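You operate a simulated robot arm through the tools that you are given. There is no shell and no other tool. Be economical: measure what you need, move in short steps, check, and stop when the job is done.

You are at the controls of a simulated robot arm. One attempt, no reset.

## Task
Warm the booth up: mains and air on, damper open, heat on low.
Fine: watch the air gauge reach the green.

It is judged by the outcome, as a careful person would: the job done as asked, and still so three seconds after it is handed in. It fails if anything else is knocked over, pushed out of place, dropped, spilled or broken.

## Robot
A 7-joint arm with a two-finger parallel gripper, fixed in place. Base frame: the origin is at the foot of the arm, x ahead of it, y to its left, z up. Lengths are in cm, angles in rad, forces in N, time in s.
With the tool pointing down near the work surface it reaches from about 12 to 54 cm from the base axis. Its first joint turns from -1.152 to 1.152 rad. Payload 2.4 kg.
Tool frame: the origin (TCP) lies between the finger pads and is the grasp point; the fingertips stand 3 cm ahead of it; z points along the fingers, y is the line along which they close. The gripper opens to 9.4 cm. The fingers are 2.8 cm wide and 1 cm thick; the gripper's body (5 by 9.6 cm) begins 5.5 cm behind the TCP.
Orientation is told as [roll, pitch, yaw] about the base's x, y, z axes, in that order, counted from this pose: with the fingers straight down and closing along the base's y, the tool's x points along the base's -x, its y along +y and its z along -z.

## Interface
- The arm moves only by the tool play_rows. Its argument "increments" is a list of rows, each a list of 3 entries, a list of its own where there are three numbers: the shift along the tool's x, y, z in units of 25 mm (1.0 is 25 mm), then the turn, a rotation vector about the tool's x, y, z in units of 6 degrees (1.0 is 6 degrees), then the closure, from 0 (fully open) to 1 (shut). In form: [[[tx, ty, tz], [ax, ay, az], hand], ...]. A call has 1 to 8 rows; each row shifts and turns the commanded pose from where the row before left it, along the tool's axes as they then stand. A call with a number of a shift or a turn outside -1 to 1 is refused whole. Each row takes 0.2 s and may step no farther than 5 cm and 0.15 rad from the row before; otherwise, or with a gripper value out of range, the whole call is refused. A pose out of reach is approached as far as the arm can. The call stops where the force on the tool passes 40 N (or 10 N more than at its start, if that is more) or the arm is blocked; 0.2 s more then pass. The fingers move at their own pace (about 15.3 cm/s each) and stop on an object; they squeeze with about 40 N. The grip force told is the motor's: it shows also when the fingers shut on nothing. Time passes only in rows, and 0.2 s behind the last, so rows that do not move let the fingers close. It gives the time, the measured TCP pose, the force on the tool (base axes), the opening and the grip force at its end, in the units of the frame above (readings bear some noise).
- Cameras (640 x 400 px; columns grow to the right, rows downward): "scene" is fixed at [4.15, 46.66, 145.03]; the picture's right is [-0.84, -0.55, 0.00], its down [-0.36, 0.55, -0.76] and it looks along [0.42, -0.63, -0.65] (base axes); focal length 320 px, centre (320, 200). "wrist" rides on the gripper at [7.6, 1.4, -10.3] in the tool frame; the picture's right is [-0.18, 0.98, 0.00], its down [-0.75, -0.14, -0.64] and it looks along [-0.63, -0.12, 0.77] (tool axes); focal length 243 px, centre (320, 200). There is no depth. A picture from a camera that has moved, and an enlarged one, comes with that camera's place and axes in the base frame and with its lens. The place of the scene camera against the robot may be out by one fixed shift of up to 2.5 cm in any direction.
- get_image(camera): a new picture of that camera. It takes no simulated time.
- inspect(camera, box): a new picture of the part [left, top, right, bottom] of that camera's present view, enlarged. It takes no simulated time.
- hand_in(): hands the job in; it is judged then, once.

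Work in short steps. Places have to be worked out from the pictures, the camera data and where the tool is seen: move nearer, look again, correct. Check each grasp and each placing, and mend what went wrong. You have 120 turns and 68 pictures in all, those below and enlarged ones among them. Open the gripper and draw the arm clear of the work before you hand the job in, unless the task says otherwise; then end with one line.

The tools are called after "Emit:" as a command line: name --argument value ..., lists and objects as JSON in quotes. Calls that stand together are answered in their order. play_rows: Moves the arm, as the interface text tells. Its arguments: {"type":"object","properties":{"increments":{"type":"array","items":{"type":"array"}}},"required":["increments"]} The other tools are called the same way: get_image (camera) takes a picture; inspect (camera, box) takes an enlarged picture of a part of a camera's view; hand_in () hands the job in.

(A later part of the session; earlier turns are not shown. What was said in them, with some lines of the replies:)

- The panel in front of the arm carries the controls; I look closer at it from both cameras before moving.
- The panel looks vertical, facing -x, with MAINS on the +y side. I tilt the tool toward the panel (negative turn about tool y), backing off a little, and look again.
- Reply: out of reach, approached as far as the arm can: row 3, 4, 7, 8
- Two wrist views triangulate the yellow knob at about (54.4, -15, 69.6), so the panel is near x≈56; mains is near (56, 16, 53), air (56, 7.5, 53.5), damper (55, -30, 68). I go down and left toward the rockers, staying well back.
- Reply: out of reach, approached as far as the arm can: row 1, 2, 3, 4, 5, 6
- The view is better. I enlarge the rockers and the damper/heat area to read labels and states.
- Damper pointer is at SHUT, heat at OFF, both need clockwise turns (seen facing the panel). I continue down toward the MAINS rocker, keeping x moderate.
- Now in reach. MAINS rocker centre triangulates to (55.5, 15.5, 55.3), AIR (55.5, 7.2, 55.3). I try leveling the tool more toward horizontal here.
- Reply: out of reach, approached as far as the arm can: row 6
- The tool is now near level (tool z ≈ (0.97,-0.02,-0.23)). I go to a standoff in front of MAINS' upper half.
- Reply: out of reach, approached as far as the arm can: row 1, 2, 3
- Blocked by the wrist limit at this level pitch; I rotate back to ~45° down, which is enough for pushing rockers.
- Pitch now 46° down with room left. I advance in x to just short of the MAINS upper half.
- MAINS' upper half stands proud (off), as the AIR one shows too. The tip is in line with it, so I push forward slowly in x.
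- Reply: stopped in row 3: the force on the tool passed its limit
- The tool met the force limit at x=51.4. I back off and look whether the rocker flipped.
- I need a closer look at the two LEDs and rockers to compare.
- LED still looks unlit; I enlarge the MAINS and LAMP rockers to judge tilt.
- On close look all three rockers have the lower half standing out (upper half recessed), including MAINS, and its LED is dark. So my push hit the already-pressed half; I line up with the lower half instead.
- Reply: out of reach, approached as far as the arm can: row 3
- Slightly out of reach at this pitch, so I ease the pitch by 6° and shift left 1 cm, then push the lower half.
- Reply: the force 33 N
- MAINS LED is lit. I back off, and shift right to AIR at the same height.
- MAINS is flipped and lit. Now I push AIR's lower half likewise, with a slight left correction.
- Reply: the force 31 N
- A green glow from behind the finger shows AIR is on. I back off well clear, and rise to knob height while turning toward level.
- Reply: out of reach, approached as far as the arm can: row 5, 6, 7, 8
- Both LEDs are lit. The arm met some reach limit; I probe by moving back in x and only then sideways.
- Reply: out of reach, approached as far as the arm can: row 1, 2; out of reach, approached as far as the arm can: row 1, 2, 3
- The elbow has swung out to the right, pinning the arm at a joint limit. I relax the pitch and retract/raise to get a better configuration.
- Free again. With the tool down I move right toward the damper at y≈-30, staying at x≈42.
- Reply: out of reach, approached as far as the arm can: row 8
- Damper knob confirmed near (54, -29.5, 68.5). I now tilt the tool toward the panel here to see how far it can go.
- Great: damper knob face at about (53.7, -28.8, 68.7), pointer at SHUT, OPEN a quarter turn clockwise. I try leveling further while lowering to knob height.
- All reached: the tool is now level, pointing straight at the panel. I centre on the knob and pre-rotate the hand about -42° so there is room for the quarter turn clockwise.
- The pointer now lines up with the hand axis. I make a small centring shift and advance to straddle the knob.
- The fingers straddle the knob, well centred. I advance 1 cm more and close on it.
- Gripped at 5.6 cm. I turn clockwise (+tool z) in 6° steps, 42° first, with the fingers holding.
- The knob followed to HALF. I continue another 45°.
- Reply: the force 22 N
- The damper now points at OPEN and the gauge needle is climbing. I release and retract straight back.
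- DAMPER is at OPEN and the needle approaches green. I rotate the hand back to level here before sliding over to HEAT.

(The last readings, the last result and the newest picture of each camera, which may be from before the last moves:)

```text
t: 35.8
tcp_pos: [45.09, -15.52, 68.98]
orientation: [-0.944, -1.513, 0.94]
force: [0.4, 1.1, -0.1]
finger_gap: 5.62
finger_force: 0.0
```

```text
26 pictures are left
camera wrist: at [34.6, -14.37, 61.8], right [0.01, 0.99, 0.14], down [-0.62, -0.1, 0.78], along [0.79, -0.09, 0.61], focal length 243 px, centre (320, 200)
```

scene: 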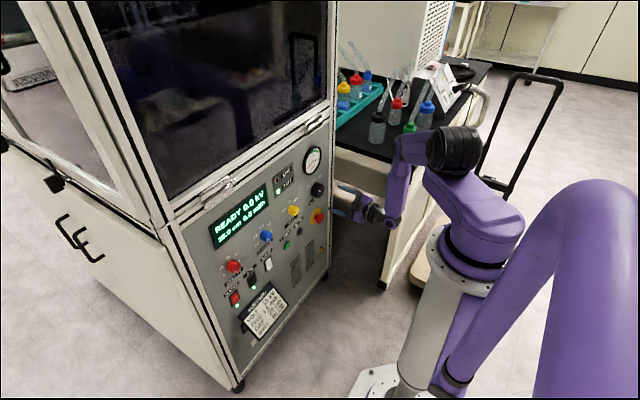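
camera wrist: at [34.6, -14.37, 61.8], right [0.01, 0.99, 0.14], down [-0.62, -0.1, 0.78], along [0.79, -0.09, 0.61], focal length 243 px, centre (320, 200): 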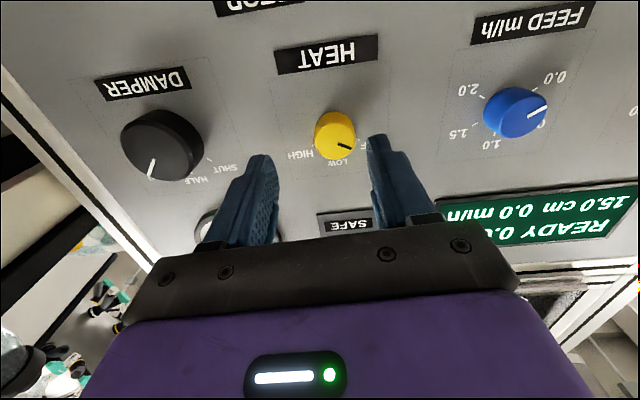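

HEAT knob face is at about (52.5, -14.3, 70.2), pointer at OFF. I centre on it and pre-rotate about -24°.

Emit:
play_rows --increments '[[[-0.58, 0.52, 0], [0, 0, 0], 0.3], [[0, 0, 0], [0, 0, -1], 0.3], [[0, 0, 0], [0, 0, -1], 0.3], [[0, 0, 0], [0, 0, -1], 0.3], [[0, 0, 0], [0, 0, -1], 0.3]]'

Emit:
get_image --camera "wrist"

Emit:
inspect --camera "scene" --box '[260, 130, 360, 230]'

```text
t: 37.0
tcp_pos: [44.97, -14.15, 70.18]
orientation: [-1.495, -1.103, 1.497]
force: [0.5, -0.3, -0.5]
finger_gap: 6.58
finger_force: 0.0
```

```text
25 pictures are left
camera wrist: at [34.44, -16.21, 63.25], right [0.0, 0.96, -0.28], down [-0.62, 0.22, 0.76], along [0.79, 0.17, 0.59], focal length 243 px, centre (320, 200)
```

wrist: 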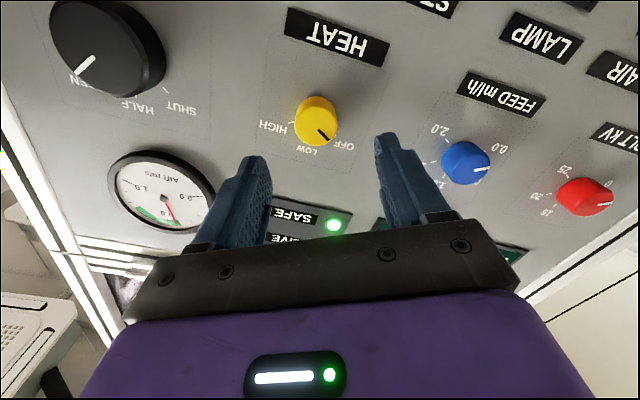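

```text
4.00 times, centred on (310, 180) of scene
camera zoom: at [4.15, 46.66, 145.03], right [-0.84, -0.55, 0.0], down [-0.36, 0.55, -0.76], along [0.42, -0.63, -0.65], focal length 1281 px, centre (360, 280)
```

zoom: 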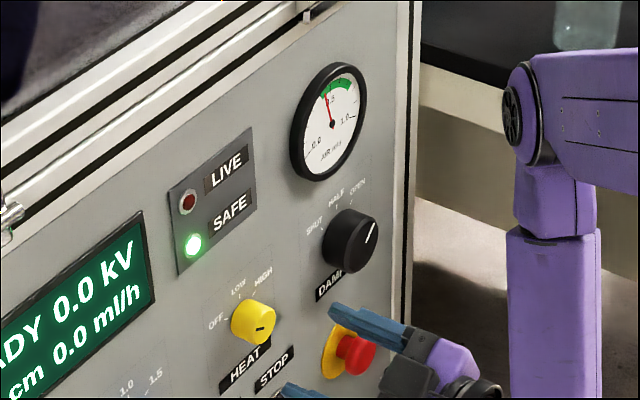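

Gauge is near 0.5 at the edge of green. Hand is centred on HEAT; I advance to the same depth as for the damper and grip.

Emit:
play_rows --increments '[[[0, -0.02, 0.8], [0, 0, 0], 0.3], [[0, -0.02, 0.8], [0, 0, 0], 0.3], [[0, 0, 0.8], [0, 0, 0], 0.3], [[0, 0, 0.36], [0, 0, 0], 0.3], [[0, 0, 0], [0, 0, 0], 1], [[0, 0, 0], [0, 0, 0], 1], [[0, 0, 0], [0, 0, 0], 1]]'

Emit:
get_image --camera "wrist"

```text
t: 38.6
tcp_pos: [52.0, -14.51, 70.12]
orientation: [-1.504, -1.103, 1.5]
force: [1.9, -5.5, 5.0]
finger_gap: 3.34
finger_force: 44.5
```

```text
23 pictures are left
camera wrist: at [41.56, -16.48, 63.13], right [0.0, 0.96, -0.28], down [-0.62, 0.22, 0.76], along [0.79, 0.17, 0.59], focal length 243 px, centre (320, 200)
```

wrist: 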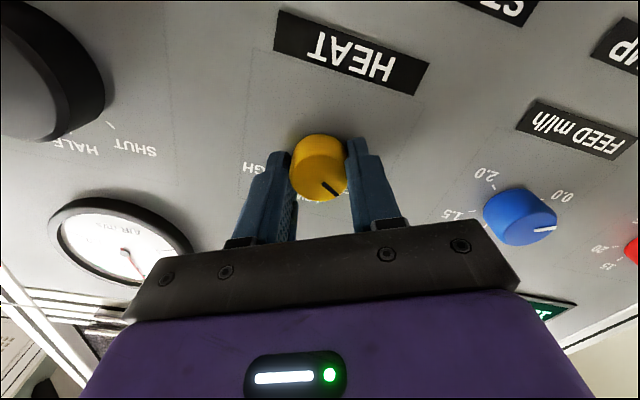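

Gripped at 3.3 cm, pointer still OFF. I turn clockwise 42° and check.

Emit:
play_rows --increments '[[[0, 0, 0], [0, 0, 1], 1], [[0, 0, 0], [0, 0, 1], 1], [[0, 0, 0], [0, 0, 1], 1], [[0, 0, 0], [0, 0, 1], 1], [[0, 0, 0], [0, 0, 1], 1], [[0, 0, 0], [0, 0, 1], 1], [[0, 0, 0], [0, 0, 1], 1]]'

Emit:
inspect --camera "wrist" --box '[230, 100, 430, 225]'

Emit:
inspect --camera "scene" --box '[260, 130, 360, 230]'

```text
t: 40.2
tcp_pos: [52.04, -14.65, 70.12]
orientation: [1.455, -1.301, -1.472]
force: [22.2, -25.5, -4.4]
finger_gap: 3.38
finger_force: 44.8
```

```text
3.20 times, centred on (330, 162) of wrist
camera zoom: at [41.59, -10.97, 63.63], right [0.03, 0.9, 0.44], down [-0.62, -0.33, 0.71], along [0.78, -0.29, 0.55], focal length 776 px, centre (288, 320)
```

zoom: 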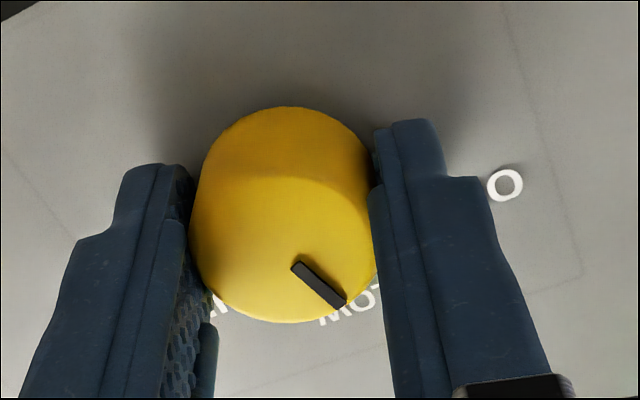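

```text
4.00 times, centred on (310, 180) of scene
camera zoom: at [4.2, 46.61, 145.05], right [-0.84, -0.55, 0.0], down [-0.36, 0.55, -0.76], along [0.42, -0.63, -0.66], focal length 1281 px, centre (360, 280)
```

zoom: 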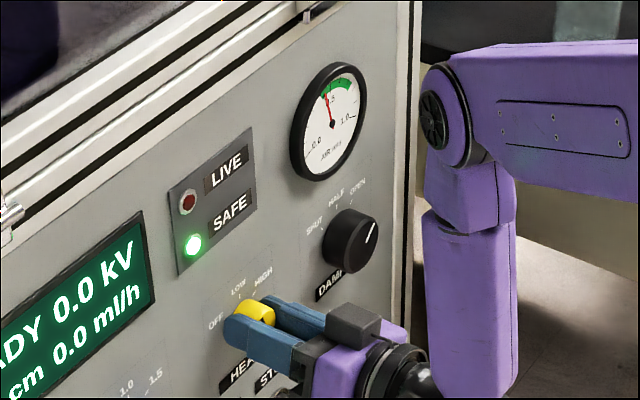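

The pointer is about 18° short of LOW, and side forces have built up from slight off-centre. I ease the hand toward -y as I turn the last 18°.

Emit:
play_rows --increments '[[[0, -0.06, 0.02], [0, 0, 0.7], 1], [[0, -0.05, 0.02], [0, 0, 0.8], 1], [[0, -0.03, 0], [0, 0, 0.8], 1], [[0, 0, 0], [0, 0, 0.7], 1]]'

Emit:
inspect --camera "wrist" --box '[230, 100, 430, 225]'

```text
t: 41.2
tcp_pos: [51.99, -14.45, 70.08]
orientation: [1.523, -0.987, -1.534]
force: [2.8, -10.4, 20.5]
finger_gap: 3.32
finger_force: 45.1
```

```text
3.20 times, centred on (330, 162) of wrist
camera zoom: at [41.62, -9.12, 64.95], right [0.02, 0.72, 0.7], down [-0.63, -0.53, 0.57], along [0.78, -0.45, 0.44], focal length 776 px, centre (288, 320)
```

zoom: 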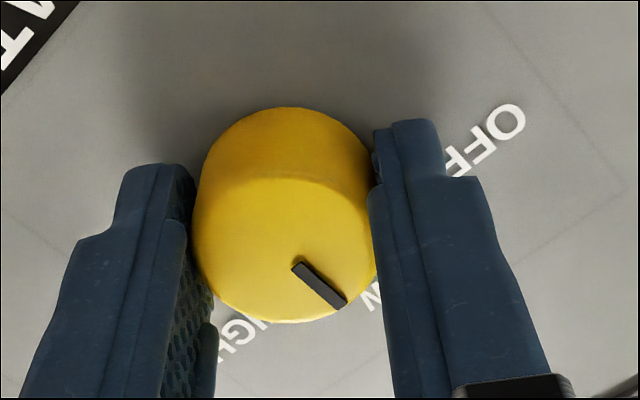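

The pointer should be at about LOW now. I release, back off, and check from an unobstructed view.

Emit:
play_rows --increments '[[[0, 0, 0], [0, 0, 0], 0.3], [[0, 0, 0], [0, 0, 0], 0.3], [[0, 0, -0.8], [0, 0, 0], 0.3], [[0, 0, -1], [0, 0, 0], 0.3], [[0, 0, -1], [0, 0, 0], 0.3]]'

Emit:
get_image --camera "wrist"

Emit:
inspect --camera "scene" --box '[260, 130, 360, 230]'

```text
t: 42.4
tcp_pos: [44.94, -14.47, 70.44]
orientation: [1.512, -0.987, -1.529]
force: [-0.4, -0.2, -0.4]
finger_gap: 6.59
finger_force: 0.1
```

```text
19 pictures are left
camera wrist: at [34.52, -9.09, 65.4], right [0.03, 0.72, 0.69], down [-0.63, -0.53, 0.57], along [0.78, -0.45, 0.44], focal length 243 px, centre (320, 200)
```

wrist: 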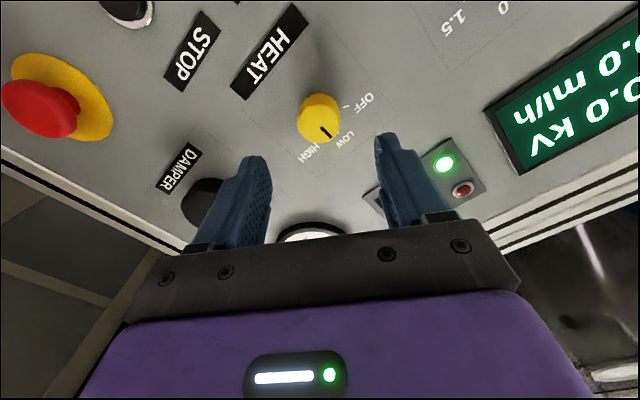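

```text
4.00 times, centred on (310, 180) of scene
camera zoom: at [4.15, 46.66, 145.03], right [-0.84, -0.55, 0.0], down [-0.36, 0.55, -0.76], along [0.42, -0.63, -0.65], focal length 1281 px, centre (360, 280)
```

zoom: 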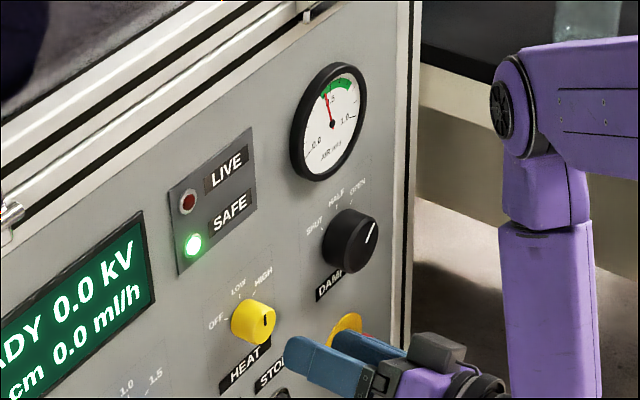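

HEAT pointer stands straight up at LOW. I back away clear of the panel, rotating the hand level, and read the gauge and knobs.

Emit:
play_rows --increments '[[[0, 0, -0.4], [0, 0, -1], 0.3], [[0, 0, -0.4], [0, 0, -1], 0.3], [[0, 0, -0.4], [0, 0, -1], 0.3], [[0, 0, 0], [0, 0, -1], 0.3], [[0, 0, 0], [0, 0, -1], 0.3], [[0, 0, 0], [0, 0, -1], 0.2]]'

Emit:
inspect --camera "scene" --box '[275, 135, 345, 235]'

Emit:
get_image --camera "wrist"

Emit:
get_image --camera "scene"

```text
t: 43.8
tcp_pos: [41.86, -14.59, 70.21]
orientation: [-0.957, -1.51, 0.949]
force: [0.3, 0.9, -0.1]
finger_gap: 7.51
finger_force: 0.0
```

```text
4.00 times, centred on (310, 185) of scene
camera zoom: at [4.15, 46.66, 145.03], right [-0.84, -0.55, 0.0], down [-0.36, 0.55, -0.76], along [0.42, -0.63, -0.65], focal length 1281 px, centre (360, 260)
```

zoom: 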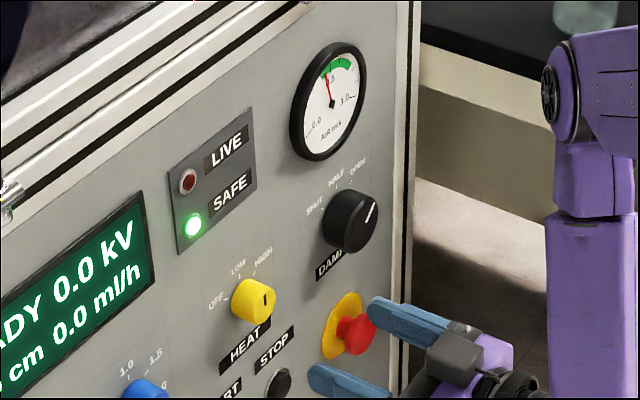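

```text
16 pictures are left
camera wrist: at [31.52, -13.43, 63.09], right [0.01, 0.99, 0.14], down [-0.62, -0.1, 0.78], along [0.79, -0.09, 0.61], focal length 243 px, centre (320, 200)
```

wrist: 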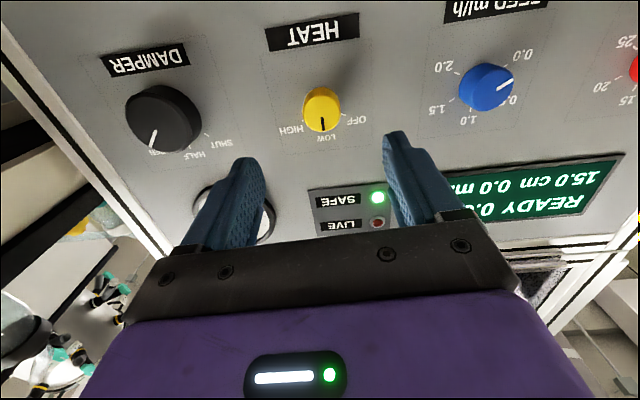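

```text
15 pictures are left
```

scene: 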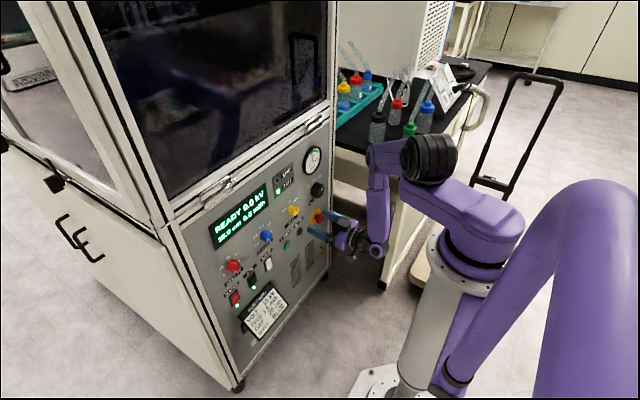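

All settings look right; I read the gauge closely.

Emit:
inspect --camera "scene" --box '[298, 140, 328, 178]'

```text
10.53 times, centred on (313, 159) of scene
camera zoom: at [4.15, 46.66, 145.03], right [-0.84, -0.55, 0.0], down [-0.36, 0.55, -0.76], along [0.42, -0.63, -0.65], focal length 3371 px, centre (394, 632)
```

zoom: 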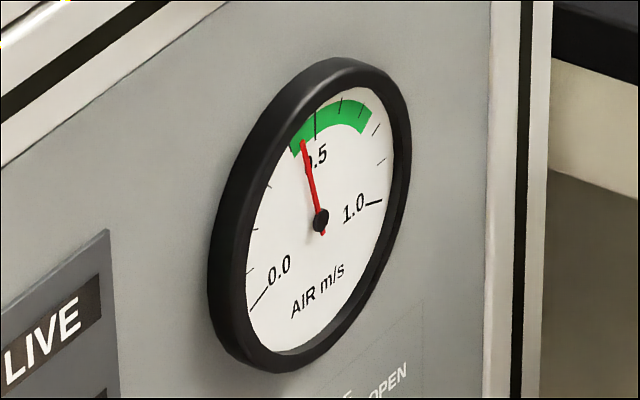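

The needle sits inside the green (~0.45). I wait a little, backing off a bit more, to confirm it stays.

Emit:
play_rows --increments '[[[0, 0, -0.4], [0, 0, 0], 0.2], [[0, 0, -0.4], [0, 0, 0], 0.2], [[0, 0, 0], [0, 0, 0], 0], [[0, 0, 0], [0, 0, 0], 0], [[0, 0, 0], [0, 0, 0], 0], [[0, 0, 0], [0, 0, 0], 0], [[0, 0, 0], [0, 0, 0], 0], [[0, 0, 0], [0, 0, 0], 0]]'

Emit:
inspect --camera "scene" --box '[298, 140, 328, 178]'

Emit:
inspect --camera "scene" --box '[200, 160, 340, 320]'

```text
t: 45.6
tcp_pos: [40.06, -14.6, 70.29]
orientation: [-0.938, -1.514, 0.931]
force: [-0.5, 0.1, -0.3]
finger_gap: 9.4
finger_force: 0.1
```

```text
10.53 times, centred on (313, 159) of scene
camera zoom: at [4.15, 46.66, 145.03], right [-0.84, -0.55, 0.0], down [-0.36, 0.55, -0.76], along [0.42, -0.63, -0.65], focal length 3371 px, centre (394, 632)
```

zoom: 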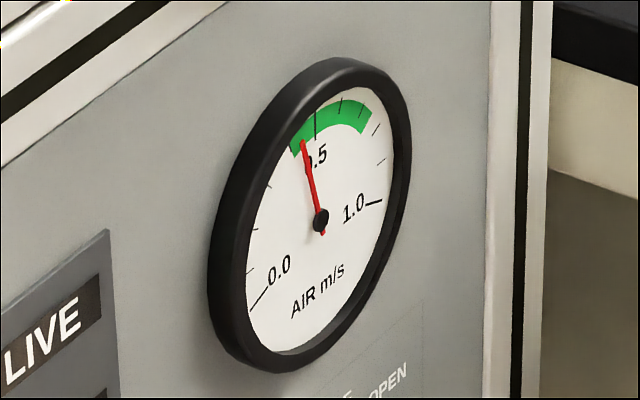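

```text
2.50 times, centred on (270, 240) of scene
camera zoom: at [4.15, 46.66, 145.03], right [-0.84, -0.55, 0.0], down [-0.36, 0.55, -0.76], along [0.42, -0.63, -0.65], focal length 801 px, centre (445, 100)
```

zoom: 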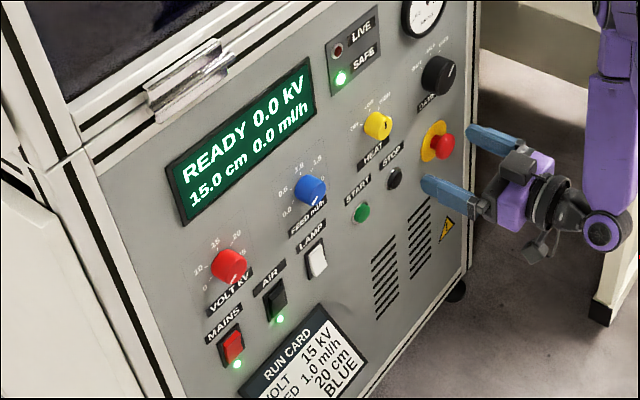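

Everything holds: MAINS and AIR LEDs are lit, the damper is at OPEN, heat is at LOW, the needle is steady in the green, and the arm is clear with the gripper open. I hand in.

Emit:
hand_in

```text
The job is handed in.
```

The booth is warming up: mains and air are on, the damper is open, heat is on low, and the air gauge is holding steady in the lower part of the green at about 0.45 m/s.
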